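You operate a simulated robot arm through the tools that you are given. There is no shell and no other tool. Be economical: measure what you need, move in short steps, check, and stop when the job is done.

You are at the controls of a simulated two-armed robot. One attempt, no reset.

Task
Pick up the cleaner bottle from the ends bench top with one hand, pass it to the other hand and put it on the tall rack top shelf. Set down upright: cleaner bottle.

The check looks at the end state, three seconds after you hand in, the way a careful person would. Anything else that was tipped, shoved, dropped, spilled or broken makes it a failure.

Robot
Two 7-joint arms with two-finger grippers on one trunk, on a base that drives. Base frame: it is fixed to the floor where the robot stands at the start and does not move with it; the origin is under the middle of the robot, x ahead of it, y to its left, z up. Lengths are in mm, angles in degrees, forces in N, time in s.
The left shoulder is at the start at [67, 216, 1161], the right one opposite. With the tool pointing down near the work surface each hand reaches from about 260 to 800 mm from the robot's upright axis, wherever it stands, measured 20 degrees to its own side. Places, roughly: tall rack top shelf [800, -3800, 1500]. Payload 3.18 kg a hand.
Tool frame (each hand has its own): the origin (TCP) lies between the finger pads and is the grasp point; the fingertips stand 30 mm ahead of it; z points along the fingers, y is the line along which they close. The gripper opens to 144 mm. The gripper's body begins 103 mm behind the TCP.
Orientation is that of the tool frame in the base frame, as a unit quaternion [x, y, z, w]. With the fingers straight down and closing along the base's y, the tool's x points along the base's -x, its y along +y and its z along -z.

Tools
- The arms move only by the tool step_arm. It takes "left_moves", "right_moves" or both (then of equal length, played together; a hand with none holds still); each is a list of rows, each a list of 7 numbers: the shift along the tool's x, y, z in units of 30 mm (1.0 is 30 mm), then the turn, a rotation vector about the tool's x, y, z in units of 6 degrees (1.0 is 6 degrees), then the gripper command, from -1 (fully open) to 1 (shut), values between in proportion. In form: [[tx, ty, tz, ax, ay, az, gripper], ...]. A call has 1 to 12 rows; each row shifts and turns the commanded pose from where the row before left it, along the tool's axes as they then stand. A call with a number of a shift or a turn outside -1 to 1 is refused whole. A row lasts 0.2 s, in which the tool goes at most 50 mm and 8.6 degrees; a call with a longer step from one row to the next is refused whole, and so is a gripper value outside its range. A pose out of reach is approached as far as the arm can. The call stops where the force on the tool passes 40 N (or 10 N more than at its start, if that is more) or the arm is blocked; 0.2 s more then pass. The fingers move at their own pace and stop on an object; they squeeze with about 29 N. The grip force told is the motor's: it shows also when the fingers shut on nothing. Time passes only in rows, and 0.2 s behind the last, so rows that do not move let the fingers close. It gives the time, the measured TCP pose, the force on the tool (base axes), the opening and the grip force at its end, in the units of the frame above (readings bear some noise), with the torque about the TCP (base axes, N m) and any sound that the robot's microphone picked up.
- Cameras (640 x 400 px; columns grow to the right, rows downward): "scene" is now at [147.6, -33.8, 1353]; the picture's right is [-0.39, -0.92, 0.00], its down [-0.50, 0.21, -0.84] and it looks along [0.77, -0.33, -0.54] (base axes); focal length 274 px, centre (320, 200). "left" rides on the left gripper at [76, -16, -143] in its tool frame; the picture's right is [0.21, 0.98, 0.00], its down [-0.84, 0.18, -0.51] and it looks along [-0.50, 0.11, 0.86] (tool axes); focal length 218 px, centre (320, 200). "right" rides on the right gripper at [76, 16, -143] in its tool frame; the picture's right is [-0.21, 0.98, 0.00], its down [-0.84, -0.18, -0.51] and it looks along [-0.50, -0.11, 0.86] (tool axes); focal length 218 px, centre (320, 200). There is no depth. A picture from a camera that has moved, and an enlarged one, comes with that camera's place and axes in the base frame and with its lens.
- capture(camera): a new picture of that camera. The clock stands still meanwhile.
- slide_trunk(by): slides the trunk up (or, below 0, down) by that many mm; the arms and the scene camera ride with it, the base frame stays. It gives what a move gives, with no picture.
- base_move(legs): drives the robot by 1 to 6 legs, each [ahead, left, turn to the left] in mm, mm and degrees, along the robot's own axes; the way and the turn of a leg run together, so that a leg with both is an arc; at most 1500 mm and 180 degrees a leg. The arms and the cameras ride along, it lands a little off, and it stops where it bumps. It gives what a move gives.
- head_to(pan, tilt): turns the head with the scene camera to pan (to the left, within 80 degrees either way) and tilt (down, from -29 to 69), counted from straight ahead of the robot. It gives what a move gives.
- close_up(camera, box): a new picture of the part [left, top, right, bottom] of that camera's present view, enlarged. The clock stands still meanwhile.
- job_done(): hands the job in; it is judged then, once.

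Work in short steps. Places have to be worked out from the pictures, the camera data and where the tool is seen: move nearer, look again, correct. Check each grasp and each placing, and mend what went wrong. You have 120 turns and 88 pictures in all, those below and enlarged ones among them. Open the grippers and draw the arms clear of the work before you hand the job in, unless the task says otherwise; then end with one line.

The tools are called as name(argument=value, ...) on one line, values as JSON. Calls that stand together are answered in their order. step_arm: Moves the arms, as the interface text tells. Its arguments: {"type":"object","properties":{"left_moves":{"type":"array"},"right_moves":{"type":"array"}},"required":[]} The other tools are called the same way: slide_trunk (by) slides the trunk up or down; base_move (legs) drives the base; head_to (pan, tilt) turns the head that bears the scene camera; capture (camera) takes a picture; close_up (camera, box) takes an enlarged picture of a part of a camera's view; job_done () hands the job in.

At the start:

```text
time_s: 0.0
left_ee_pos: [490.1, 71.6, 1065.6]
left_ee_rot: [0.0, 1.0, 0.001, 0.0]
left_wrist_force: [-0.2, 0.9, -0.7]
left_wrist_torque: [0.03, -0.04, 0.02]
left_grip_width: 144.1
left_gripper_force: 0.1
right_ee_pos: [406.2, -401.8, 1086.8]
right_ee_rot: [0.0, 1.0, 0.001, 0.0]
right_wrist_force: [0.3, 0.4, -0.1]
right_wrist_torque: [0.01, 0.01, -0.01]
right_grip_width: 144.0
right_gripper_force: 0.1
trunk travel left (down, up): [-242.0, 127.0]
robot x, y, heading: [-1.4, -0.1, -0.1]
head pan, tilt: [-23.2, 32.8]
```

scene: 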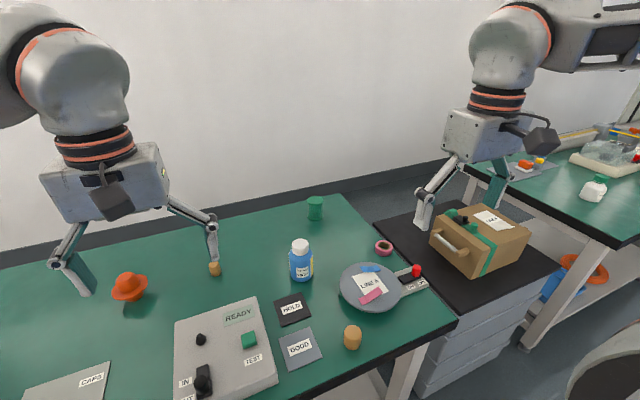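
right: 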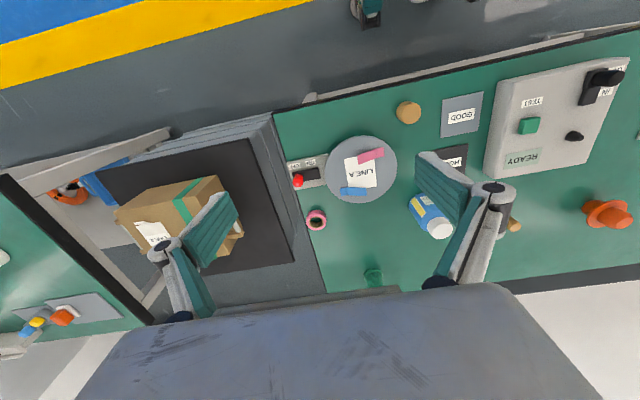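
left: 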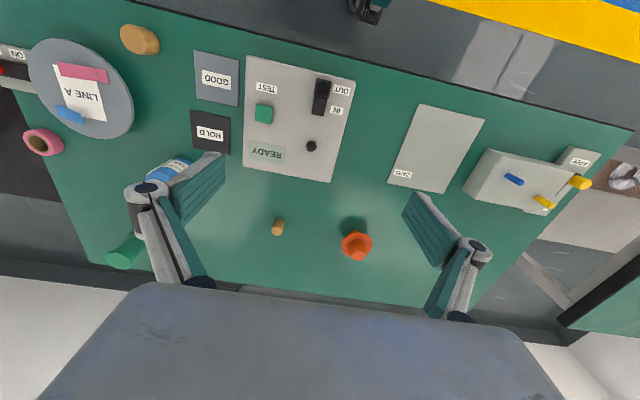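

I see a blue bottle with a white cap on the near bench and a white one with a green cap on the bench to the right. I'll enlarge both to identify the cleaner bottle.

close_up(camera="scene", box=[260, 180, 460, 305])

close_up(camera="scene", box=[480, 100, 640, 200])

```text
3.20 times, centred on (360, 242) of scene
camera zoom: at [147.6, -33.8, 1353.0], right [-0.39, -0.92, 0.0], down [-0.5, 0.21, -0.84], along [0.77, -0.33, -0.54], focal length 878 px, centre (192, 64)
```

zoom: 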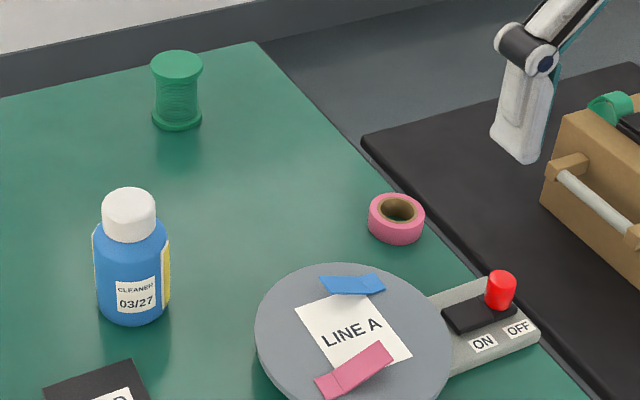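

```text
4.00 times, centred on (560, 150) of scene
camera zoom: at [147.6, -33.8, 1353.0], right [-0.39, -0.92, 0.0], down [-0.5, 0.21, -0.84], along [0.77, -0.33, -0.54], focal length 1098 px, centre (-640, 400)
```

zoom: 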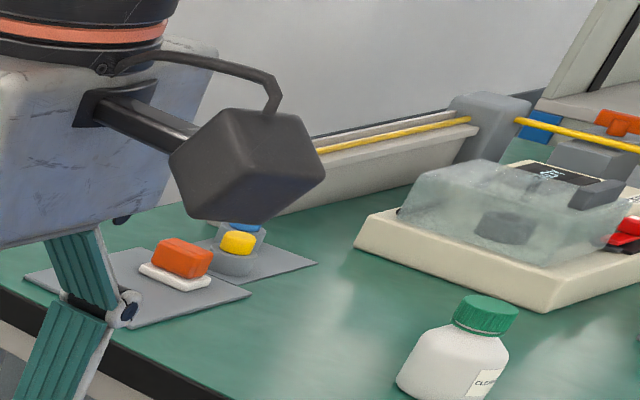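

Both bottles carry a "CLEANER" label, so I have to find out which bench is the "ends" bench. I'll look around.

head_to(pan=-70, tilt=15)

capture(camera="scene")

head_to(pan=30, tilt=30)

capture(camera="scene")

```text
time_s: 1.1
left_ee_pos: [489.7, 70.8, 1067.2]
left_ee_rot: [0.001, 1.0, 0.0, 0.0]
left_wrist_force: [-0.1, 0.8, 0.2]
left_wrist_torque: [0.01, 0.0, -0.03]
left_grip_width: 144.2
left_gripper_force: 0.1
right_ee_pos: [407.5, -402.2, 1085.2]
right_ee_rot: [0.0, 1.0, 0.0, 0.0]
right_wrist_force: [0.1, 0.2, -0.6]
right_wrist_torque: [0.0, 0.01, -0.03]
right_grip_width: 143.9
right_gripper_force: 0.0
trunk travel left (down, up): [-242.0, 127.0]
robot x, y, heading: [2.3, -4.7, -0.2]
head pan, tilt: [-70.0, 15.0]
```

```text
82 pictures are left
camera scene: at [97.6, -86.5, 1381.5], right [-0.94, -0.34, 0.0], down [-0.09, 0.24, -0.97], along [0.33, -0.91, -0.26], focal length 274 px, centre (320, 200)
```

scene: 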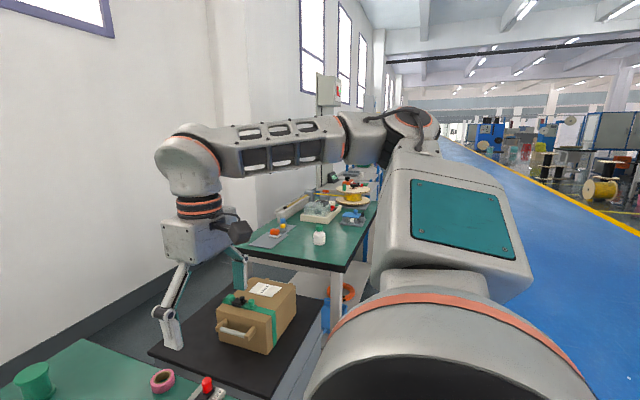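

```text
time_s: 2.9
left_ee_pos: [489.9, 71.3, 1065.1]
left_ee_rot: [0.001, 1.0, 0.001, 0.0]
left_wrist_force: [0.1, 0.6, 0.8]
left_wrist_torque: [0.01, 0.0, 0.0]
left_grip_width: 144.0
left_gripper_force: 0.0
right_ee_pos: [407.3, -402.0, 1086.8]
right_ee_rot: [-0.001, 1.0, 0.0, 0.0]
right_wrist_force: [0.1, 0.6, -0.7]
right_wrist_torque: [0.0, -0.04, -0.01]
right_grip_width: 143.7
right_gripper_force: 0.0
trunk travel left (down, up): [-242.0, 127.0]
robot x, y, heading: [0.7, -0.7, 0.1]
head pan, tilt: [30.0, 30.0]
```

```text
81 pictures are left
camera scene: at [143.9, 46.5, 1357.3], right [0.5, -0.87, 0.0], down [-0.43, -0.25, -0.87], along [0.75, 0.43, -0.5], focal length 274 px, centre (320, 200)
```

scene: 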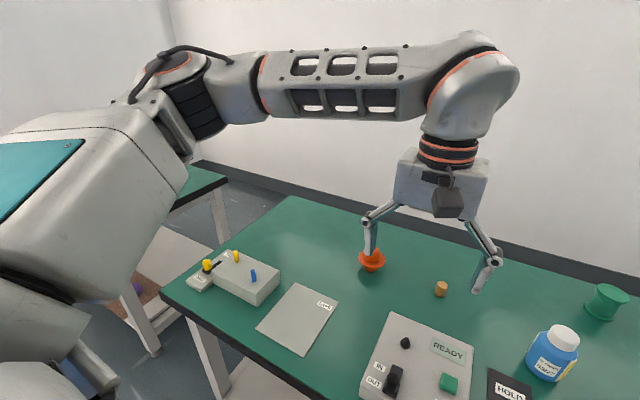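

I'll look at the left bench and enlarge the row of benches on the right.

head_to(pan=75, tilt=20)

capture(camera="scene")

head_to(pan=-58, tilt=15)

close_up(camera="scene", box=[310, 110, 470, 210])

capture(camera="scene")

```text
time_s: 4.0
left_ee_pos: [489.3, 71.9, 1065.3]
left_ee_rot: [0.0, 1.0, 0.0, 0.0]
left_wrist_force: [-0.1, 0.7, 0.4]
left_wrist_torque: [-0.01, -0.01, 0.0]
left_grip_width: 143.9
left_gripper_force: 0.0
right_ee_pos: [406.0, -401.2, 1086.0]
right_ee_rot: [0.001, 1.0, 0.0, 0.0]
right_wrist_force: [-1.1, -0.5, -0.1]
right_wrist_torque: [-0.02, 0.03, 0.01]
right_grip_width: 144.0
right_gripper_force: 0.1
trunk travel left (down, up): [-242.0, 127.0]
robot x, y, heading: [1.2, -0.4, -0.0]
head pan, tilt: [75.0, 20.0]
```

```text
80 pictures are left
camera scene: at [89.8, 91.2, 1373.4], right [0.97, -0.26, 0.0], down [-0.09, -0.33, -0.94], along [0.24, 0.91, -0.34], focal length 274 px, centre (320, 200)
```

scene: 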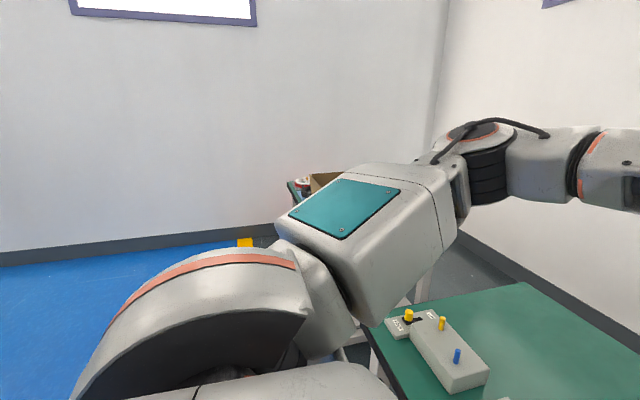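

```text
time_s: 6.2
left_ee_pos: [489.1, 71.3, 1066.8]
left_ee_rot: [0.0, 1.0, -0.001, 0.0]
left_wrist_force: [-0.2, 0.5, 0.2]
left_wrist_torque: [0.05, 0.01, 0.01]
left_grip_width: 143.8
left_gripper_force: 0.1
right_ee_pos: [406.0, -400.6, 1086.2]
right_ee_rot: [0.0, 1.0, 0.001, 0.0]
right_wrist_force: [-0.6, 0.0, 0.3]
right_wrist_torque: [0.02, 0.0, 0.03]
right_grip_width: 143.8
right_gripper_force: 0.1
trunk travel left (down, up): [-242.0, 127.0]
robot x, y, heading: [-2.8, -1.1, -0.0]
head pan, tilt: [-58.0, 15.0]
```

```text
4.00 times, centred on (390, 160) of scene
camera zoom: at [115.1, -77.9, 1381.5], right [-0.85, -0.53, 0.0], down [-0.14, 0.22, -0.97], along [0.51, -0.82, -0.26], focal length 1098 px, centre (40, 360)
```

zoom: 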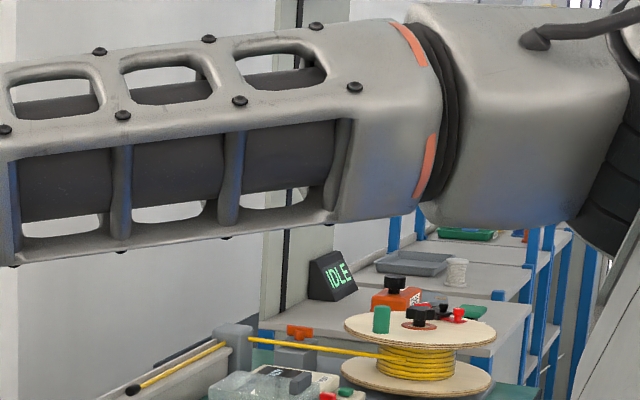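

```text
78 pictures are left
camera scene: at [115.1, -77.9, 1381.5], right [-0.85, -0.53, 0.0], down [-0.14, 0.22, -0.97], along [0.51, -0.82, -0.26], focal length 274 px, centre (320, 200)
```

scene: 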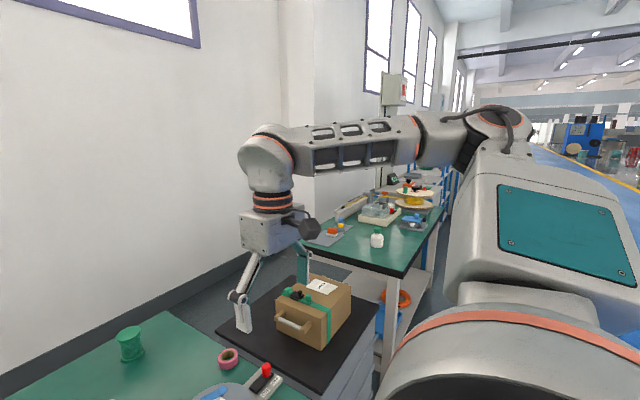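

The near bench looks like a test/packing bench and the right one like a cable-end bench, but I need to see more. I'll back off and drive along to the right bench, checking on the way.

base_move(legs=[[-450, 0, 0], [0, -1100, 0]])

head_to(pan=-15, tilt=22)

capture(camera="scene")

```text
time_s: 18.5
left_ee_pos: [31.8, -1040.3, 1066.9]
left_ee_rot: [0.005, 1.0, 0.001, 0.0]
left_wrist_force: [-0.1, 0.1, 0.2]
left_wrist_torque: [0.02, 0.03, 0.01]
left_grip_width: 144.1
left_gripper_force: 0.2
right_ee_pos: [-56.0, -1510.5, 1085.9]
right_ee_rot: [0.006, 1.0, 0.0, 0.0]
right_wrist_force: [0.5, -0.9, 0.2]
right_wrist_torque: [0.02, 0.04, -0.02]
right_grip_width: 144.0
right_gripper_force: 0.1
trunk travel left (down, up): [-242.0, 127.0]
robot x, y, heading: [-458.9, -1103.5, -0.8]
head pan, tilt: [-58.0, 15.0]
```

```text
time_s: 19.6
left_ee_pos: [31.7, -1038.9, 1066.7]
left_ee_rot: [0.006, 1.0, 0.0, 0.0]
left_wrist_force: [-0.1, 0.4, -0.1]
left_wrist_torque: [0.01, 0.01, 0.01]
left_grip_width: 144.1
left_gripper_force: 0.1
right_ee_pos: [-56.2, -1509.9, 1085.1]
right_ee_rot: [0.007, 1.0, 0.0, 0.001]
right_wrist_force: [0.5, 0.1, 0.3]
right_wrist_torque: [-0.02, 0.0, 0.03]
right_grip_width: 143.9
right_gripper_force: 0.0
trunk travel left (down, up): [-242.0, 127.0]
robot x, y, heading: [-458.5, -1103.3, -0.2]
head pan, tilt: [-15.0, 22.0]
```

```text
77 pictures are left
camera scene: at [-304.0, -1129.1, 1370.2], right [-0.27, -0.96, 0.0], down [-0.36, 0.1, -0.93], along [0.89, -0.25, -0.37], focal length 274 px, centre (320, 200)
```

scene: 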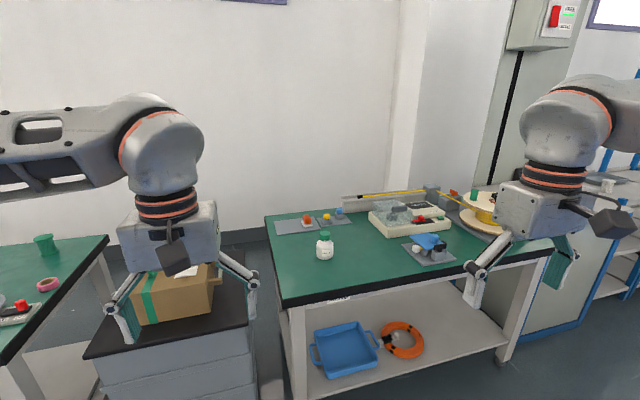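

There is a label on this bench's front edge near (340, 298); I'll enlarge it, the bottle and the bench equipment.

close_up(camera="scene", box=[280, 220, 400, 310])

close_up(camera="scene", box=[340, 180, 500, 280])

head_to(pan=40, tilt=25)

capture(camera="scene")

```text
4.44 times, centred on (340, 265) of scene
camera zoom: at [-304.0, -1129.1, 1370.2], right [-0.27, -0.96, 0.0], down [-0.36, 0.1, -0.93], along [0.89, -0.25, -0.37], focal length 1220 px, centre (231, -89)
```

zoom: 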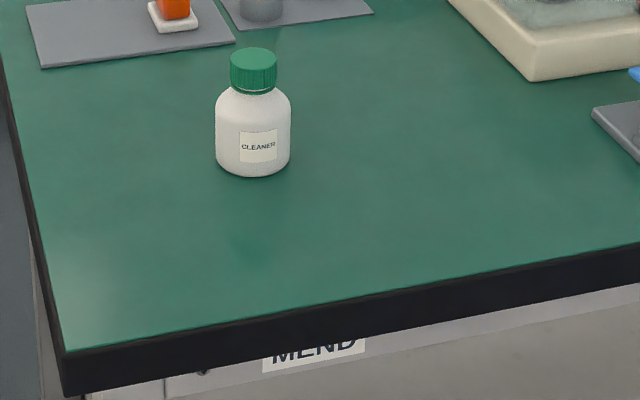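

```text
4.00 times, centred on (420, 230) of scene
camera zoom: at [-304.0, -1129.1, 1370.2], right [-0.27, -0.96, 0.0], down [-0.36, 0.1, -0.93], along [0.89, -0.25, -0.37], focal length 1098 px, centre (-80, 80)
```

zoom: 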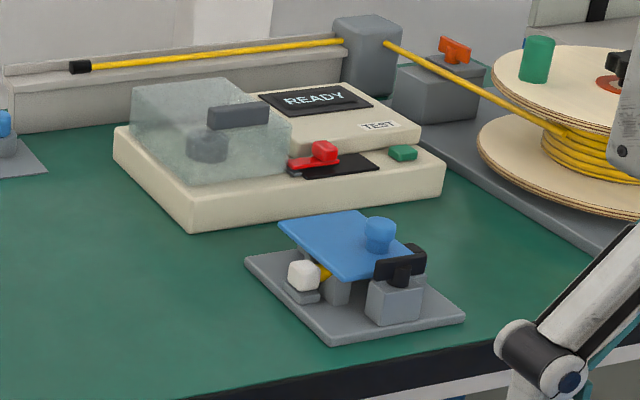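

```text
time_s: 20.8
left_ee_pos: [31.8, -1038.9, 1066.1]
left_ee_rot: [0.005, 1.0, 0.0, 0.0]
left_wrist_force: [0.4, -0.5, -1.0]
left_wrist_torque: [-0.02, -0.01, -0.04]
left_grip_width: 144.2
left_gripper_force: 0.1
right_ee_pos: [-56.7, -1509.2, 1085.7]
right_ee_rot: [0.006, 1.0, 0.0, 0.0]
right_wrist_force: [0.4, -0.3, -0.1]
right_wrist_torque: [0.01, -0.02, -0.06]
right_grip_width: 144.0
right_gripper_force: 0.1
trunk travel left (down, up): [-242.0, 127.0]
robot x, y, heading: [-459.4, -1105.4, -0.6]
head pan, tilt: [40.0, 25.0]
```

```text
74 pictures are left
camera scene: at [-322.1, -1045.6, 1365.3], right [0.63, -0.77, 0.0], down [-0.33, -0.27, -0.91], along [0.7, 0.57, -0.42], focal length 274 px, centre (320, 200)
```

scene: 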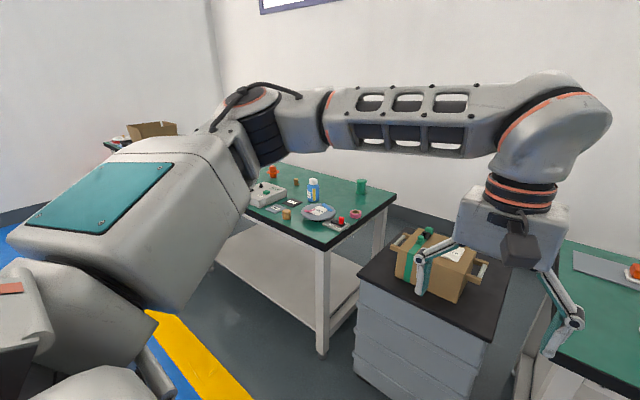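

The right bench is labelled "MEND", so the first bench is probably "ENDS". I'll drive back at a distance to read its front label.

base_move(legs=[[-350, 700, 0]])

head_to(pan=20, tilt=20)

capture(camera="scene")

```text
time_s: 27.4
left_ee_pos: [-308.9, -333.0, 1066.3]
left_ee_rot: [0.009, 1.0, 0.0, 0.0]
left_wrist_force: [0.1, 0.3, -0.1]
left_wrist_torque: [-0.02, -0.02, 0.04]
left_grip_width: 144.2
left_gripper_force: 0.1
right_ee_pos: [-400.5, -802.3, 1086.7]
right_ee_rot: [0.009, 1.0, 0.0, 0.0]
right_wrist_force: [-0.6, 0.1, 0.6]
right_wrist_torque: [0.01, 0.01, 0.0]
right_grip_width: 144.0
right_gripper_force: 0.0
trunk travel left (down, up): [-242.0, 127.0]
robot x, y, heading: [-801.6, -396.8, -1.2]
head pan, tilt: [40.0, 25.0]
```

```text
time_s: 28.3
left_ee_pos: [-309.9, -332.7, 1066.1]
left_ee_rot: [0.009, 1.0, 0.0, 0.0]
left_wrist_force: [-0.4, -0.3, 0.5]
left_wrist_torque: [0.0, 0.03, -0.02]
left_grip_width: 144.0
left_gripper_force: 0.0
right_ee_pos: [-401.5, -803.6, 1086.5]
right_ee_rot: [0.009, 1.0, 0.001, 0.001]
right_wrist_force: [-0.1, -0.2, -0.6]
right_wrist_torque: [-0.03, 0.0, 0.02]
right_grip_width: 144.0
right_gripper_force: 0.1
trunk travel left (down, up): [-242.0, 127.0]
robot x, y, heading: [-801.2, -393.9, -1.0]
head pan, tilt: [20.0, 20.0]
```

```text
73 pictures are left
camera scene: at [-645.9, -364.2, 1373.4], right [0.33, -0.95, 0.0], down [-0.32, -0.11, -0.94], along [0.89, 0.31, -0.34], focal length 274 px, centre (320, 200)
```

scene: 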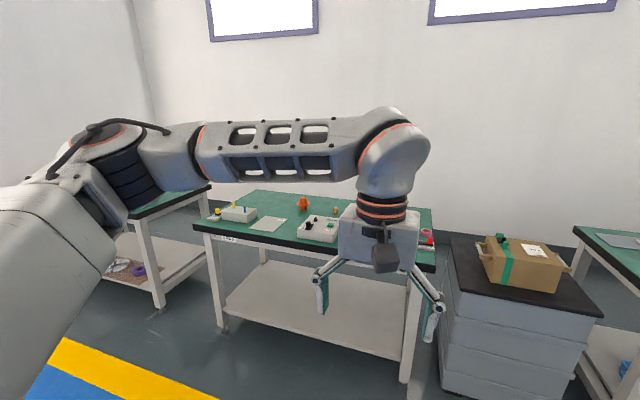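

close_up(camera="scene", box=[190, 190, 290, 260])

```text
5.71 times, centred on (240, 225) of scene
camera zoom: at [-645.9, -364.2, 1373.4], right [0.33, -0.95, 0.0], down [-0.32, -0.11, -0.94], along [0.89, 0.31, -0.34], focal length 1568 px, centre (777, 57)
```

zoom: 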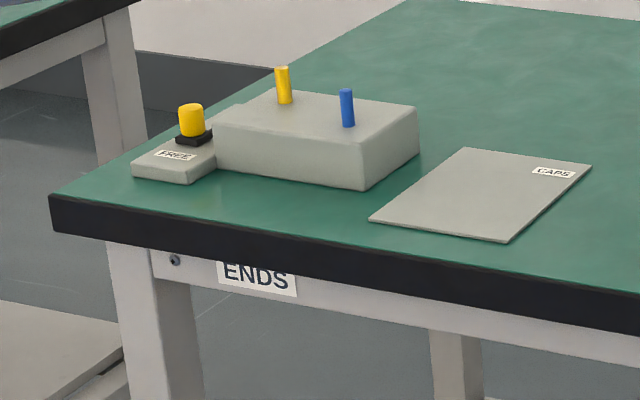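

Confirmed: the front bench reads "ENDS", so the target is the blue bottle "CLEANER 03/27" there, at about [572, -171], base z≈845. I'll drive back to the starting stand.

base_move(legs=[[350, 400, 1], [450, 0, 0]])

head_to(pan=-17, tilt=40)

capture(camera="scene")

capture(camera="right")

```text
time_s: 34.7
left_ee_pos: [501.0, 73.1, 1066.4]
left_ee_rot: [0.002, 1.0, 0.0, 0.0]
left_wrist_force: [0.7, 0.1, -1.1]
left_wrist_torque: [-0.02, 0.05, -0.02]
left_grip_width: 143.7
left_gripper_force: 0.0
right_ee_pos: [414.2, -400.2, 1085.2]
right_ee_rot: [0.004, 1.0, 0.0, 0.001]
right_wrist_force: [0.4, 0.2, 0.1]
right_wrist_torque: [0.0, 0.06, 0.01]
right_grip_width: 144.1
right_gripper_force: 0.1
trunk travel left (down, up): [-242.0, 127.0]
robot x, y, heading: [11.2, 3.6, -0.1]
head pan, tilt: [20.0, 20.0]
```

```text
time_s: 35.7
left_ee_pos: [499.8, 71.3, 1068.3]
left_ee_rot: [0.002, 1.0, 0.0, 0.0]
left_wrist_force: [0.2, -0.8, -0.1]
left_wrist_torque: [-0.02, 0.01, -0.03]
left_grip_width: 144.3
left_gripper_force: 0.0
right_ee_pos: [415.4, -398.9, 1085.3]
right_ee_rot: [0.002, 1.0, -0.001, 0.001]
right_wrist_force: [0.0, -0.7, -0.7]
right_wrist_torque: [-0.02, 0.0, -0.04]
right_grip_width: 143.8
right_gripper_force: 0.1
trunk travel left (down, up): [-242.0, 127.0]
robot x, y, heading: [10.9, 2.0, -0.4]
head pan, tilt: [-17.0, 40.0]
```

```text
71 pictures are left
camera scene: at [156.5, -20.8, 1342.0], right [-0.3, -0.96, 0.0], down [-0.61, 0.19, -0.77], along [0.73, -0.23, -0.64], focal length 274 px, centre (320, 200)
```

scene: 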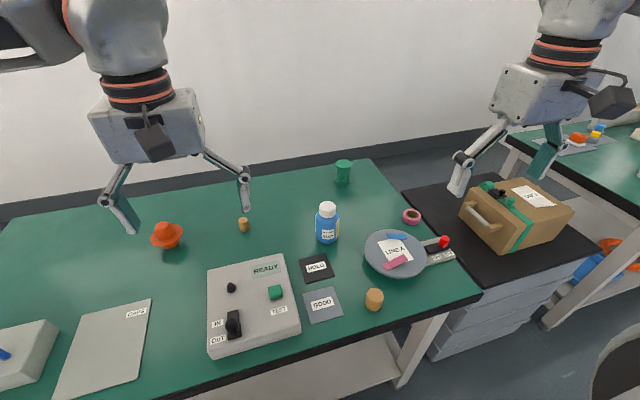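

```text
70 pictures are left
camera right: at [338.9, -383.8, 1228.7], right [0.21, 0.98, 0.0], down [0.84, -0.18, 0.51], along [0.5, -0.11, -0.86], focal length 218 px, centre (320, 200)
```

right: 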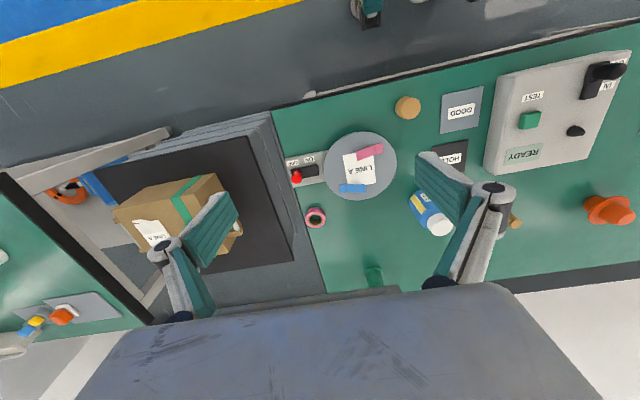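

Triangulating between both cameras puts the cap near [650, -200, 873] and the table at about z 755. I'll bring the right hand above it and look again.

step_arm(right_moves=[[-0.8, 0.83, 0, 0, 0, 0, -1], [-0.8, 0.83, 0, 0, 0, 0, -1], [-0.8, 0.83, 0, 0, 0, 0, -1], [-0.8, 0.83, 0, 0, 0, 0, -1], [-0.8, 0.83, 0, 0, 0, 0, -1], [-0.8, 0.83, 0, 0, 0, 0, -1], [-0.8, 0.83, 0, 0, 0, 0, -1], [-0.8, 0.83, 0, 0, 0, 0, -1]])

capture(camera="right")

capture(camera="scene")

```text
time_s: 37.5
left_ee_pos: [499.8, 71.5, 1067.4]
left_ee_rot: [0.001, 1.0, 0.0, 0.001]
left_wrist_force: [-1.1, 0.5, 0.6]
left_wrist_torque: [0.03, -0.06, 0.01]
left_grip_width: 143.9
left_gripper_force: 0.1
right_ee_pos: [598.8, -217.7, 1090.1]
right_ee_rot: [0.005, 1.0, 0.001, 0.0]
right_wrist_force: [-0.1, -0.5, 0.2]
right_wrist_torque: [-0.02, -0.06, -0.02]
right_grip_width: 144.1
right_gripper_force: 0.0
right hand out of reach, approached as far as the arm can: row 8
trunk travel left (down, up): [-242.0, 127.0]
robot x, y, heading: [11.7, 3.1, -0.4]
head pan, tilt: [-17.0, 40.0]
```

```text
69 pictures are left
camera right: at [523.3, -202.4, 1233.0], right [0.22, 0.98, 0.0], down [0.84, -0.19, 0.51], along [0.49, -0.11, -0.86], focal length 218 px, centre (320, 200)
```

right: 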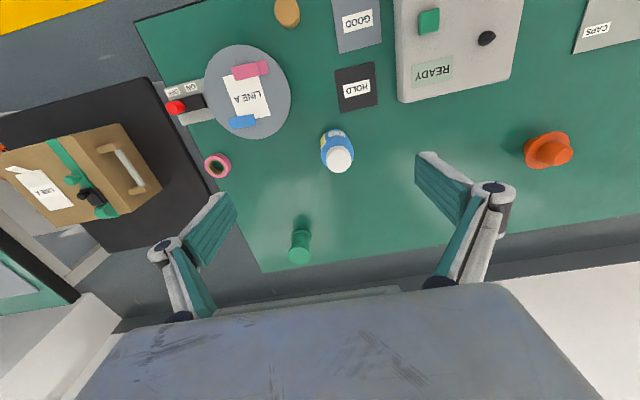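

```text
68 pictures are left
camera scene: at [156.2, -21.2, 1342.0], right [-0.3, -0.95, 0.0], down [-0.61, 0.19, -0.77], along [0.73, -0.23, -0.64], focal length 274 px, centre (320, 200)
```

scene: 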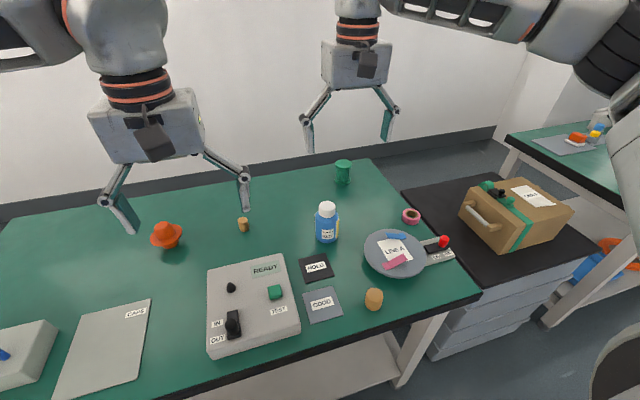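

The two views agree: cap top centre at [654, -197, 877], about 43 mm wide. I'll lower the hand first (better reach there), then centre it.

step_arm(right_moves=[[0, 0.35, 1, 0, 0, 0, -0.5], [0, 0.34, 1, 0, 0, 0, -0.5], [0, 0, 1, 0, 0, 0, -0.3], [0, 0, 0.8, 0, 0, 0, -0.3], [-0.6, 0, 0, 0, 0, 0, -0.3], [-0.6, 0, 0, 0, 0, 0, -0.3], [-0.64, 0, 0, 0, 0, 0, -0.3], [0, 0, 0, 0, 0, 0, -0.3]])

capture(camera="right")

capture(camera="scene")

```text
time_s: 39.3
left_ee_pos: [500.2, 72.2, 1065.9]
left_ee_rot: [0.002, 1.0, 0.0, 0.0]
left_wrist_force: [-0.7, 0.2, 0.3]
left_wrist_torque: [0.01, 0.01, -0.01]
left_grip_width: 143.9
left_gripper_force: 0.1
right_ee_pos: [625.7, -229.3, 1013.0]
right_ee_rot: [0.003, 1.0, 0.001, 0.002]
right_wrist_force: [-0.4, -0.8, -0.1]
right_wrist_torque: [-0.01, 0.02, 0.03]
right_grip_width: 93.6
right_gripper_force: 0.0
right hand out of reach, approached as far as the arm can: row 1, 2, 5, 6, 7
trunk travel left (down, up): [-242.0, 127.0]
robot x, y, heading: [10.8, 5.4, -0.2]
head pan, tilt: [-17.0, 40.0]
```

```text
67 pictures are left
camera right: at [549.7, -213.6, 1155.7], right [0.21, 0.98, 0.0], down [0.84, -0.18, 0.51], along [0.5, -0.11, -0.86], focal length 218 px, centre (320, 200)
```

right: 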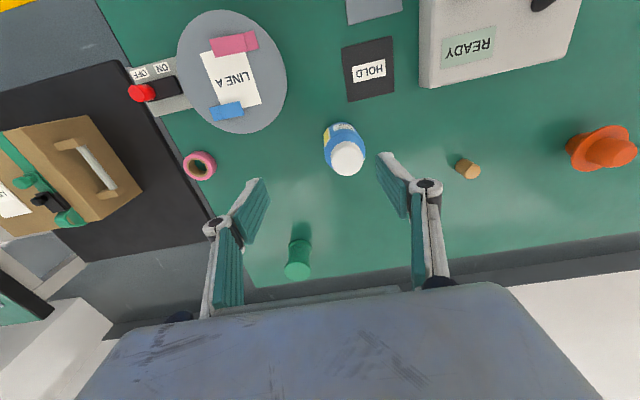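

```text
66 pictures are left
camera scene: at [156.3, -20.8, 1342.0], right [-0.3, -0.96, 0.0], down [-0.61, 0.19, -0.77], along [0.73, -0.23, -0.64], focal length 274 px, centre (320, 200)
```

scene: 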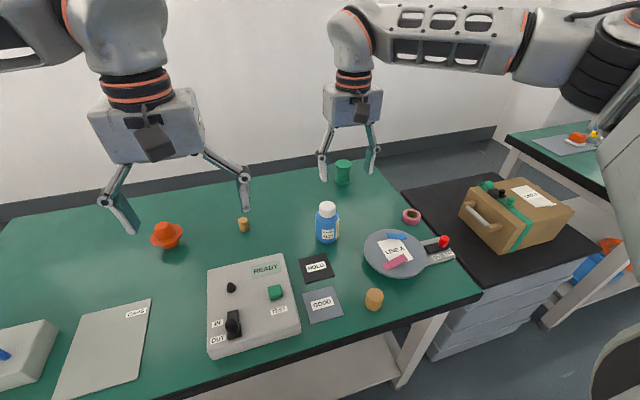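

The arm is at its reach limit at this height, so I'll lower the trunk 80 mm (fingertips stay above the cap) and then adjust.

slide_trunk(by=-80)

step_arm(right_moves=[[-0.5, 0.5, 0, 0, 0, 0, -0.3], [-0.44, 0.55, 0, 0, 0, 0, -0.3], [0, 0, 0, 0, 0, 0, -0.3]])

capture(camera="right")

```text
time_s: 40.5
left_ee_pos: [498.1, 72.5, 988.1]
left_ee_rot: [0.002, 1.0, 0.0, 0.001]
left_wrist_force: [-0.7, -0.1, 0.1]
left_wrist_torque: [0.01, -0.07, -0.02]
left_grip_width: 144.1
left_gripper_force: 0.0
right_ee_pos: [624.5, -229.2, 936.1]
right_ee_rot: [0.003, 1.0, 0.0, 0.002]
right_wrist_force: [0.0, -0.1, 1.0]
right_wrist_torque: [0.0, -0.03, -0.04]
right_grip_width: 93.8
right_gripper_force: 0.0
trunk travel left (down, up): [-162.0, 207.0]
robot x, y, heading: [12.8, 3.5, 0.0]
head pan, tilt: [-17.0, 40.0]
```

```text
time_s: 41.3
left_ee_pos: [499.8, 72.9, 986.4]
left_ee_rot: [0.002, 1.0, 0.001, 0.001]
left_wrist_force: [-0.6, 0.7, 0.1]
left_wrist_torque: [0.03, 0.01, -0.01]
left_grip_width: 144.1
left_gripper_force: 0.2
right_ee_pos: [647.2, -205.8, 933.8]
right_ee_rot: [0.003, 1.0, -0.001, 0.0]
right_wrist_force: [-0.1, -0.1, -0.8]
right_wrist_torque: [0.06, 0.04, -0.01]
right_grip_width: 93.6
right_gripper_force: 0.1
right hand out of reach, approached as far as the arm can: row 2
trunk travel left (down, up): [-162.0, 207.0]
robot x, y, heading: [10.4, 4.5, -0.3]
head pan, tilt: [-17.0, 40.0]
```

```text
65 pictures are left
camera right: at [571.3, -190.5, 1076.4], right [0.21, 0.98, 0.0], down [0.84, -0.19, 0.51], along [0.5, -0.11, -0.86], focal length 218 px, centre (320, 200)
```

right: 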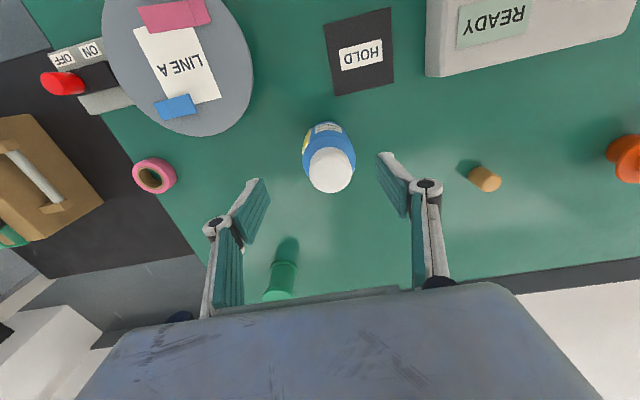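

Cap is at [657, -198]; the hand is at [647, -206]. Lower 20 mm more, then trim.

slide_trunk(by=-22)

step_arm(right_moves=[[-0.3, 0.27, 0, 0, 0, 0, -0.3], [0, 0, 0, 0, 0, 0, -0.3]])

capture(camera="right")

```text
time_s: 42.0
left_ee_pos: [498.7, 71.8, 966.9]
left_ee_rot: [0.002, 1.0, 0.0, 0.002]
left_wrist_force: [-1.1, 0.1, 0.5]
left_wrist_torque: [-0.02, -0.08, 0.03]
left_grip_width: 144.2
left_gripper_force: 0.1
right_ee_pos: [644.6, -206.6, 914.2]
right_ee_rot: [0.003, 1.0, 0.0, 0.002]
right_wrist_force: [-0.2, 0.6, 0.8]
right_wrist_torque: [0.02, -0.07, 0.03]
right_grip_width: 93.6
right_gripper_force: 0.1
trunk travel left (down, up): [-140.0, 229.0]
robot x, y, heading: [7.5, 5.3, 0.1]
head pan, tilt: [-17.0, 40.0]
```

```text
time_s: 42.6
left_ee_pos: [499.4, 72.6, 965.6]
left_ee_rot: [0.002, 1.0, 0.0, 0.001]
left_wrist_force: [0.1, 0.3, 1.0]
left_wrist_torque: [-0.02, -0.02, -0.02]
left_grip_width: 144.2
left_gripper_force: 0.2
right_ee_pos: [654.8, -200.0, 912.9]
right_ee_rot: [0.003, 1.0, 0.001, 0.002]
right_wrist_force: [-0.7, 0.3, -0.5]
right_wrist_torque: [0.02, -0.02, 0.01]
right_grip_width: 93.5
right_gripper_force: 0.0
trunk travel left (down, up): [-140.0, 229.0]
robot x, y, heading: [8.0, 5.3, -0.3]
head pan, tilt: [-17.0, 40.0]
```

```text
64 pictures are left
camera right: at [578.6, -185.0, 1055.2], right [0.21, 0.98, 0.0], down [0.84, -0.18, 0.51], along [0.5, -0.11, -0.86], focal length 218 px, centre (320, 200)
```

right: 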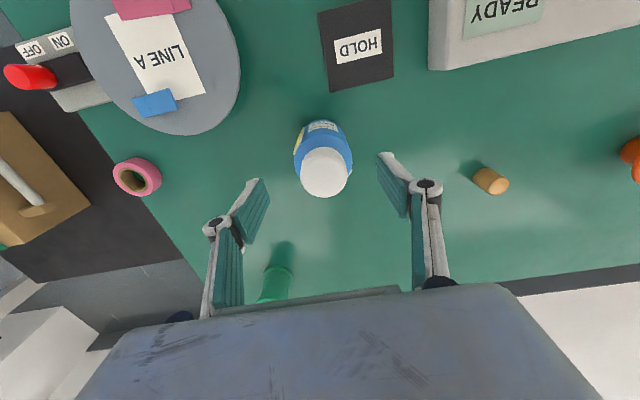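

Aligned. I'll descend 31 mm so the tips reach the cap's lower edge, then close.

step_arm(right_moves=[[0, 0.06, 0.5, 0, 0, 0, -0.3], [0, 0, 0.5, 0, 0, 0, -0.3], [0, 0, 0.03, 0, 0, 0, -0.3]])

capture(camera="right")

close_up(camera="scene", box=[260, 120, 420, 220])

```text
time_s: 43.4
left_ee_pos: [499.4, 71.6, 964.8]
left_ee_rot: [0.002, 1.0, 0.0, 0.001]
left_wrist_force: [-0.6, 0.0, -0.5]
left_wrist_torque: [-0.01, 0.0, 0.0]
left_grip_width: 144.1
left_gripper_force: 0.1
right_ee_pos: [656.2, -197.0, 879.0]
right_ee_rot: [0.004, 1.0, 0.001, 0.0]
right_wrist_force: [0.3, 0.1, -0.3]
right_wrist_torque: [0.0, 0.01, -0.02]
right_grip_width: 93.6
right_gripper_force: 0.1
trunk travel left (down, up): [-140.0, 229.0]
robot x, y, heading: [8.8, 5.4, -0.3]
head pan, tilt: [-17.0, 40.0]
```

```text
63 pictures are left
camera right: at [580.5, -181.2, 1023.2], right [0.22, 0.98, 0.0], down [0.84, -0.19, 0.51], along [0.5, -0.11, -0.86], focal length 218 px, centre (320, 200)
```

right: 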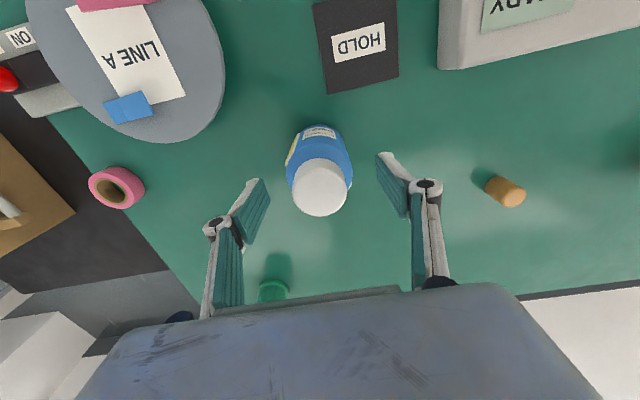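

```text
4.00 times, centred on (340, 170) of scene
camera zoom: at [244.3, -21.2, 1231.4], right [-0.3, -0.96, 0.0], down [-0.61, 0.19, -0.77], along [0.73, -0.23, -0.64], focal length 1098 px, centre (240, 320)
```

zoom: 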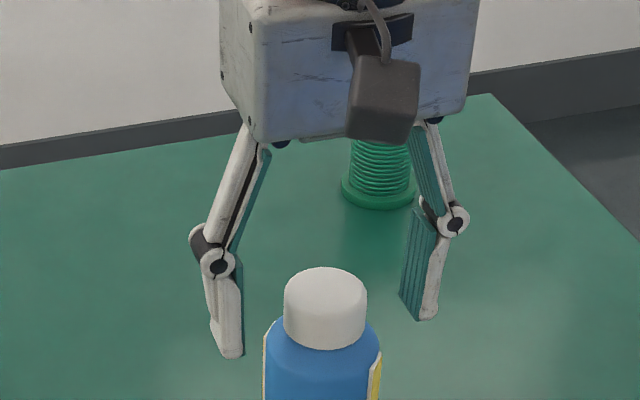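

Fingertips are level with the cap's lower edge, centred. Closing.

step_arm(right_moves=[[0, 0, 0, 0, 0, 0, 0.3], [0, 0, 0, 0, 0, 0, 1], [0, 0, 0, 0, 0, 0, 1], [0, 0, 0, 0, 0, 0, 1]])

capture(camera="right")

```text
time_s: 44.4
left_ee_pos: [499.6, 72.4, 964.6]
left_ee_rot: [0.002, 1.0, 0.001, 0.0]
left_wrist_force: [0.4, -0.2, 0.3]
left_wrist_torque: [0.01, 0.02, -0.02]
left_grip_width: 144.0
left_gripper_force: 0.0
right_ee_pos: [656.0, -196.9, 879.4]
right_ee_rot: [0.004, 1.0, 0.001, 0.0]
right_wrist_force: [-0.7, -1.4, 0.8]
right_wrist_torque: [-0.05, 0.01, 0.0]
right_grip_width: 42.2
right_gripper_force: 29.1
trunk travel left (down, up): [-140.0, 229.0]
robot x, y, heading: [11.6, 1.2, -0.5]
head pan, tilt: [-17.0, 40.0]
```

```text
61 pictures are left
camera right: at [580.5, -181.4, 1023.2], right [0.22, 0.98, 0.0], down [0.84, -0.19, 0.51], along [0.5, -0.11, -0.86], focal length 218 px, centre (320, 200)
```

right: 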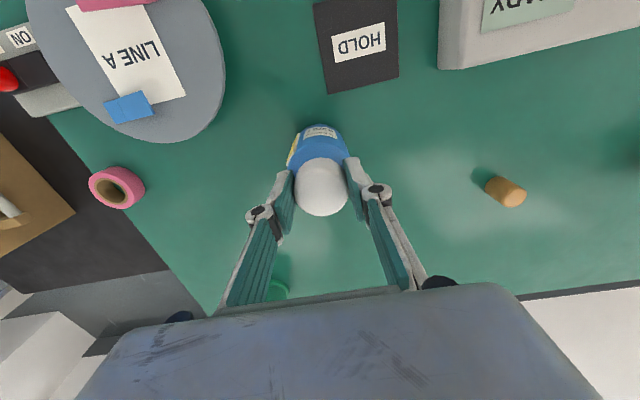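

Gripped at 42 mm with 29 N. Lift with the trunk.

slide_trunk(by=120)

capture(camera="right")

```text
time_s: 45.9
left_ee_pos: [502.0, 72.2, 1082.6]
left_ee_rot: [0.002, 1.0, 0.001, -0.001]
left_wrist_force: [0.3, -0.2, 0.1]
left_wrist_torque: [0.02, 0.01, 0.02]
left_grip_width: 144.0
left_gripper_force: 0.1
right_ee_pos: [623.6, -197.6, 1168.0]
right_ee_rot: [0.003, 0.989, 0.002, 0.15]
right_wrist_force: [0.7, -0.1, -1.5]
right_wrist_torque: [0.03, 0.07, -0.01]
right_grip_width: 42.3
right_gripper_force: 29.0
trunk travel left (down, up): [-260.0, 109.0]
robot x, y, heading: [9.6, 4.2, -0.4]
head pan, tilt: [-17.0, 40.0]
```

```text
60 pictures are left
camera right: at [509.9, -181.2, 1281.4], right [0.21, 0.98, 0.06], down [0.65, -0.19, 0.73], along [0.73, -0.11, -0.68], focal length 218 px, centre (320, 200)
```

right: 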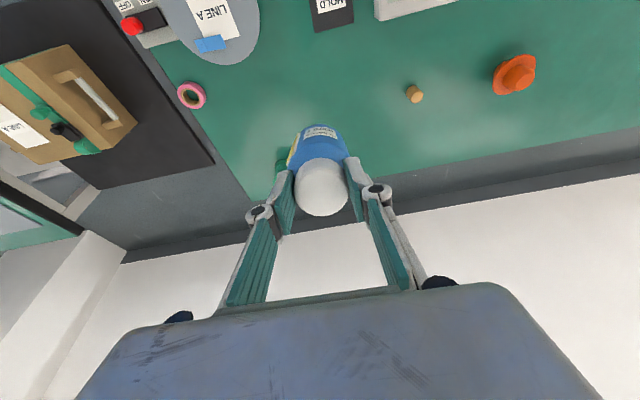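

The bottle is up and held (the arm swung up and tilted 17° a bit). I'll back away from the bench for the handover.

base_move(legs=[[-550, 0, 0]])

step_arm(right_moves=[[0.6, 0.0, 0.6, 0, 0, 0, 1], [0.6, 0, 0.6, 0, 0, 0, 1], [0.6, 0, 0.6, 0, 0, 0, 1], [0.6, 0, 0.6, 0, 0, 0, 1]])

capture(camera="scene")

```text
time_s: 49.0
left_ee_pos: [-49.3, 74.3, 1083.9]
left_ee_rot: [0.0, 1.0, 0.0, 0.0]
left_wrist_force: [-0.4, 0.6, -0.3]
left_wrist_torque: [-0.05, -0.01, -0.03]
left_grip_width: 144.0
left_gripper_force: 0.1
right_ee_pos: [75.2, -194.1, 1168.7]
right_ee_rot: [0.003, 0.989, 0.001, 0.151]
right_wrist_force: [0.3, -0.4, -1.7]
right_wrist_torque: [-0.04, 0.0, 0.01]
right_grip_width: 42.3
right_gripper_force: 29.0
trunk travel left (down, up): [-260.0, 109.0]
robot x, y, heading: [-541.0, 6.5, -0.1]
head pan, tilt: [-17.0, 40.0]
```

```text
time_s: 50.0
left_ee_pos: [-49.6, 74.8, 1084.2]
left_ee_rot: [0.0, 1.0, 0.001, 0.0]
left_wrist_force: [0.3, -0.4, 0.0]
left_wrist_torque: [-0.03, -0.01, -0.04]
left_grip_width: 144.2
left_gripper_force: 0.1
right_ee_pos: [27.0, -193.9, 1078.5]
right_ee_rot: [0.003, 0.989, 0.001, 0.15]
right_wrist_force: [0.5, 1.1, -1.8]
right_wrist_torque: [0.01, 0.06, 0.0]
right_grip_width: 42.4
right_gripper_force: 28.5
trunk travel left (down, up): [-260.0, 109.0]
robot x, y, heading: [-539.2, 3.3, -0.2]
head pan, tilt: [-17.0, 40.0]
```

```text
59 pictures are left
camera scene: at [-401.3, -19.1, 1360.5], right [-0.29, -0.96, 0.0], down [-0.61, 0.19, -0.77], along [0.73, -0.22, -0.64], focal length 274 px, centre (320, 200)
```

scene: 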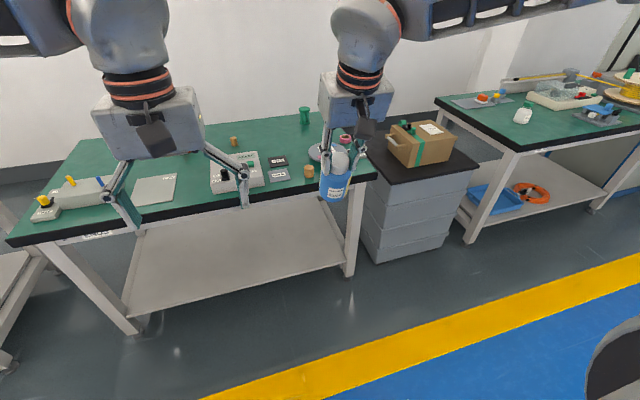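

The bottle is held; I'll straighten the right hand (+17° about its y) and pitch the left hand up to 30° below horizontal.

step_arm(left_moves=[[0, 0, 0, 0, -1, 0, -1], [0, 0, 0, 0, -1, 0, -1], [0, 0, 0, 0, -1, 0, -1], [0, 0, 0, 0, -1, 0, -1], [0, 0, 0, 0, -1, 0, -1], [0, 0, 0, 0, -1, 0, -1], [0, 0, 0, 0, -1, 0, -1], [0, 0, 0, 0, -1, 0, -1], [0, 0, 0, 0, -1, 0, -1], [0, 0, 0, 0, -1, 0, -1]], right_moves=[[0, 0, 0, 0, 0.96, 0, 1], [0, 0, 0, 0, 0.96, 0, 1], [0, 0, 0, 0, 0.96, 0, 1], [0, 0, 0, 0, 0, 0, 1], [0, 0, 0, 0, 0, 0, 1], [0, 0, 0, 0, 0, 0, 1], [0, 0, 0, 0, 0, 0, 1], [0, 0, 0, 0, 0, 0, 1], [0, 0, 0, 0, 0, 0, 1], [0, 0, 0, 0, 0, 0, 1]])

```text
time_s: 52.2
left_ee_pos: [-49.0, 73.2, 1083.9]
left_ee_rot: [0.0, 0.866, -0.001, 0.501]
left_wrist_force: [0.5, 0.4, 0.1]
left_wrist_torque: [0.02, 0.04, 0.04]
left_grip_width: 143.9
left_gripper_force: 0.0
right_ee_pos: [26.7, -192.4, 1076.7]
right_ee_rot: [0.003, 1.0, 0.001, 0.0]
right_wrist_force: [-0.5, 0.1, -1.2]
right_wrist_torque: [0.03, 0.0, -0.01]
right_grip_width: 42.2
right_gripper_force: 28.8
trunk travel left (down, up): [-260.0, 109.0]
robot x, y, heading: [-538.4, 1.4, -0.2]
head pan, tilt: [-17.0, 40.0]
```

Both as commanded. Now yaw the left hand 45° to the right and bring the bottle toward the middle.

step_arm(left_moves=[[0, 0, 0, 0.812, 0, 0.469, -1], [0, 0, 0, 0.812, 0, 0.469, -1], [0, 0, 0, 0.812, 0, 0.469, -1], [0, 0, 0, 0.812, 0, 0.469, -1], [0, 0, 0, 0.812, 0, 0.469, -1], [0, 0, 0, 0.812, 0, 0.469, -1], [0, 0, 0, 0.812, 0, 0.469, -1], [0, 0, 0, 0.812, 0, 0.469, -1]], right_moves=[[0, 0.25, 0, 0, 0, 0, 1], [0, 0.25, 0, 0, 0, 0, 1], [0, 0.25, 0, 0, 0, 0, 1], [0, 0.25, 0, 0, 0, 0, 1], [0, 0.25, 0, 0, 0, 0, 1], [0, 0.25, 0, 0, 0, 0, 1], [0, 0.25, 0, 0, 0, 0, 1], [0, 0.25, 0, 0, 0, 0, 1]])

capture(camera="scene")

capture(camera="left")

```text
time_s: 54.0
left_ee_pos: [-36.9, 74.5, 1086.3]
left_ee_rot: [0.333, 0.799, -0.192, 0.462]
left_wrist_force: [-0.3, 0.3, 0.4]
left_wrist_torque: [0.0, 0.02, 0.0]
left_grip_width: 143.7
left_gripper_force: 0.1
left hand out of reach, approached as far as the arm can: row 3, 4, 5
right_ee_pos: [22.0, -187.9, 1080.4]
right_ee_rot: [0.002, 1.0, 0.002, 0.0]
right_wrist_force: [-0.1, -0.4, -1.9]
right_wrist_torque: [-0.02, 0.01, -0.01]
right_grip_width: 42.1
right_gripper_force: 28.7
right hand out of reach, approached as far as the arm can: row 1, 2, 3, 4, 5, 6, 7, 8
trunk travel left (down, up): [-260.0, 109.0]
robot x, y, heading: [-540.1, 7.1, -0.1]
head pan, tilt: [-17.0, 40.0]
```

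```text
58 pictures are left
camera scene: at [-401.2, -18.6, 1360.5], right [-0.29, -0.96, 0.0], down [-0.61, 0.19, -0.77], along [0.73, -0.22, -0.64], focal length 274 px, centre (320, 200)
```

scene: 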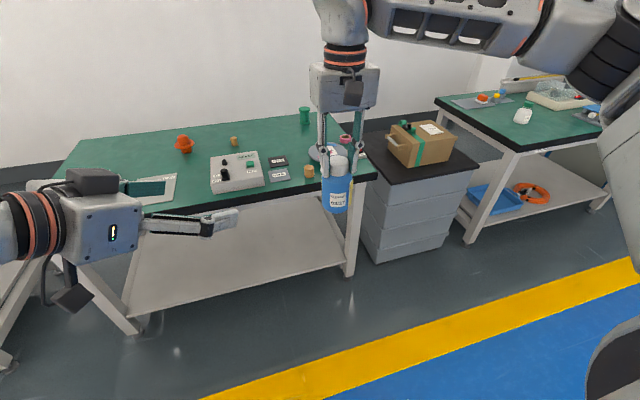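

```text
57 pictures are left
camera left: at [-163.2, 177.3, 1092.0], right [0.62, 0.76, -0.18], down [0.11, 0.14, 0.98], along [0.78, -0.63, 0.0], focal length 218 px, centre (320, 200)
```

left: 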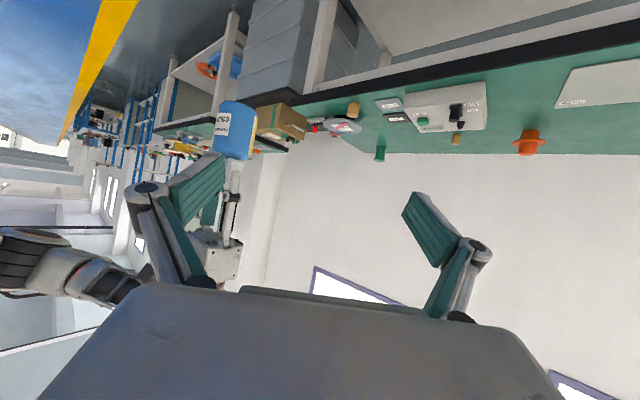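

The right hand was at its reach limit, so I'll pull it in, lower and toward the middle, while the left yaws 15° more.

step_arm(left_moves=[[0, 0, 0, 0.72, 0, 0.417, -1], [0, 0, 0, 0.72, 0, 0.417, -1], [0, 0, 0, 0.72, 0, 0.417, -1], [0, 0, 0, 0, 0, 0, -1], [0, 0, 0, 0, 0, 0, -1]], right_moves=[[0.8, 0, 0.3, 0, 0, 0, 1], [0.3, 0.7, 0.3, 0, 0, 0, 1], [0, 0.7, 0.3, 0, 0, 0, 1], [0, 0.7, 0.3, 0, 0, 0, 1], [0, 0.4, 0.13, 0, 0, 0, 1]])

```text
time_s: 55.2
left_ee_pos: [-35.2, 75.4, 1087.2]
left_ee_rot: [0.433, 0.751, -0.249, 0.433]
left_wrist_force: [0.1, 0.1, 0.1]
left_wrist_torque: [0.02, 0.0, 0.01]
left_grip_width: 144.1
left_gripper_force: 0.1
right_ee_pos: [-17.2, -160.6, 1061.3]
right_ee_rot: [0.002, 1.0, 0.003, 0.0]
right_wrist_force: [0.0, 0.5, -1.9]
right_wrist_torque: [0.08, -0.04, 0.01]
right_grip_width: 41.8
right_gripper_force: 29.1
right hand out of reach, approached as far as the arm can: row 3, 4, 5
trunk travel left (down, up): [-260.0, 109.0]
robot x, y, heading: [-539.7, 3.5, 0.0]
head pan, tilt: [-17.0, 40.0]
```

Reach is better lower down: I'll lower the bottle 75 mm, then shift it left.

step_arm(right_moves=[[0, 0, 0.85, 0, 0, 0, 1], [0, 0, 0.85, 0, 0, 0, 1], [0, 0, 0.8, 0, 0, 0, 1], [0, 0.6, 0, 0, 0, 0, 1], [0, 0.6, 0, 0, 0, 0, 1], [0, 0, 0, 0, 0, 0, 1]])

```text
time_s: 56.6
left_ee_pos: [-36.1, 73.6, 1086.0]
left_ee_rot: [0.433, 0.75, -0.25, 0.434]
left_wrist_force: [1.2, 0.0, 0.2]
left_wrist_torque: [0.0, -0.02, 0.0]
left_grip_width: 144.2
left_gripper_force: 0.1
right_ee_pos: [-30.4, -156.9, 991.6]
right_ee_rot: [0.002, 1.0, 0.002, 0.001]
right_wrist_force: [-0.6, 0.1, -2.3]
right_wrist_torque: [-0.03, 0.0, 0.01]
right_grip_width: 41.9
right_gripper_force: 28.5
right hand out of reach, approached as far as the arm can: row 4, 5
trunk travel left (down, up): [-260.0, 109.0]
robot x, y, heading: [-537.6, 3.1, -0.4]
head pan, tilt: [-17.0, 40.0]
```

The right hand is limited to about y=-157, so I'll bring the left hand to it: staging 100 mm short of the bottle along the left tool's axis.

step_arm(left_moves=[[0.23, -0.611, 0.88, 0, 0, 0, -1], [0.23, -0.611, 0.88, 0, 0, 0, -1], [0.23, -0.611, 0.88, 0, 0, 0, -1], [0.23, -0.611, 0.88, 0, 0, 0, -1], [0.23, -0.611, 0.88, 0, 0, 0, -1], [0.23, -0.611, 0.88, 0, 0, 0, -1], [0, 0, 0, 0, 0, 0, -1]])

capture(camera="scene")

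capture(camera="left")

```text
time_s: 58.2
left_ee_pos: [-70.1, -75.2, 978.2]
left_ee_rot: [0.434, 0.75, -0.251, 0.432]
left_wrist_force: [0.3, 0.6, -0.7]
left_wrist_torque: [0.03, 0.02, 0.02]
left_grip_width: 144.1
left_gripper_force: 0.1
left hand out of reach, approached as far as the arm can: row 6
right_ee_pos: [-29.1, -157.2, 991.4]
right_ee_rot: [0.002, 1.0, 0.003, 0.001]
right_wrist_force: [0.4, -0.4, -1.8]
right_wrist_torque: [0.04, 0.0, 0.02]
right_grip_width: 41.9
right_gripper_force: 29.1
trunk travel left (down, up): [-260.0, 109.0]
robot x, y, heading: [-541.1, 4.5, -0.2]
head pan, tilt: [-17.0, 40.0]
```

```text
56 pictures are left
camera scene: at [-401.5, -19.6, 1360.6], right [-0.29, -0.96, 0.0], down [-0.61, 0.19, -0.77], along [0.73, -0.22, -0.64], focal length 274 px, centre (320, 200)
```

scene: 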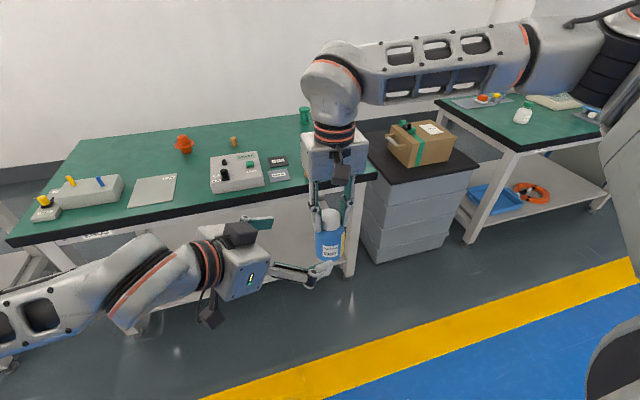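

```text
55 pictures are left
camera left: at [-166.4, 57.7, 983.8], right [0.8, 0.58, -0.18], down [0.15, 0.1, 0.98], along [0.59, -0.81, 0.0], focal length 218 px, centre (320, 200)
```

left: 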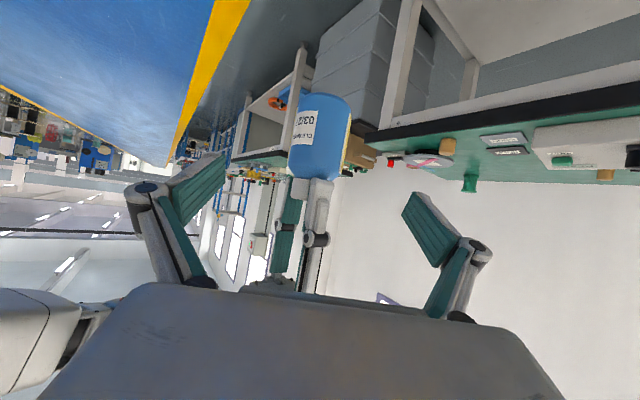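

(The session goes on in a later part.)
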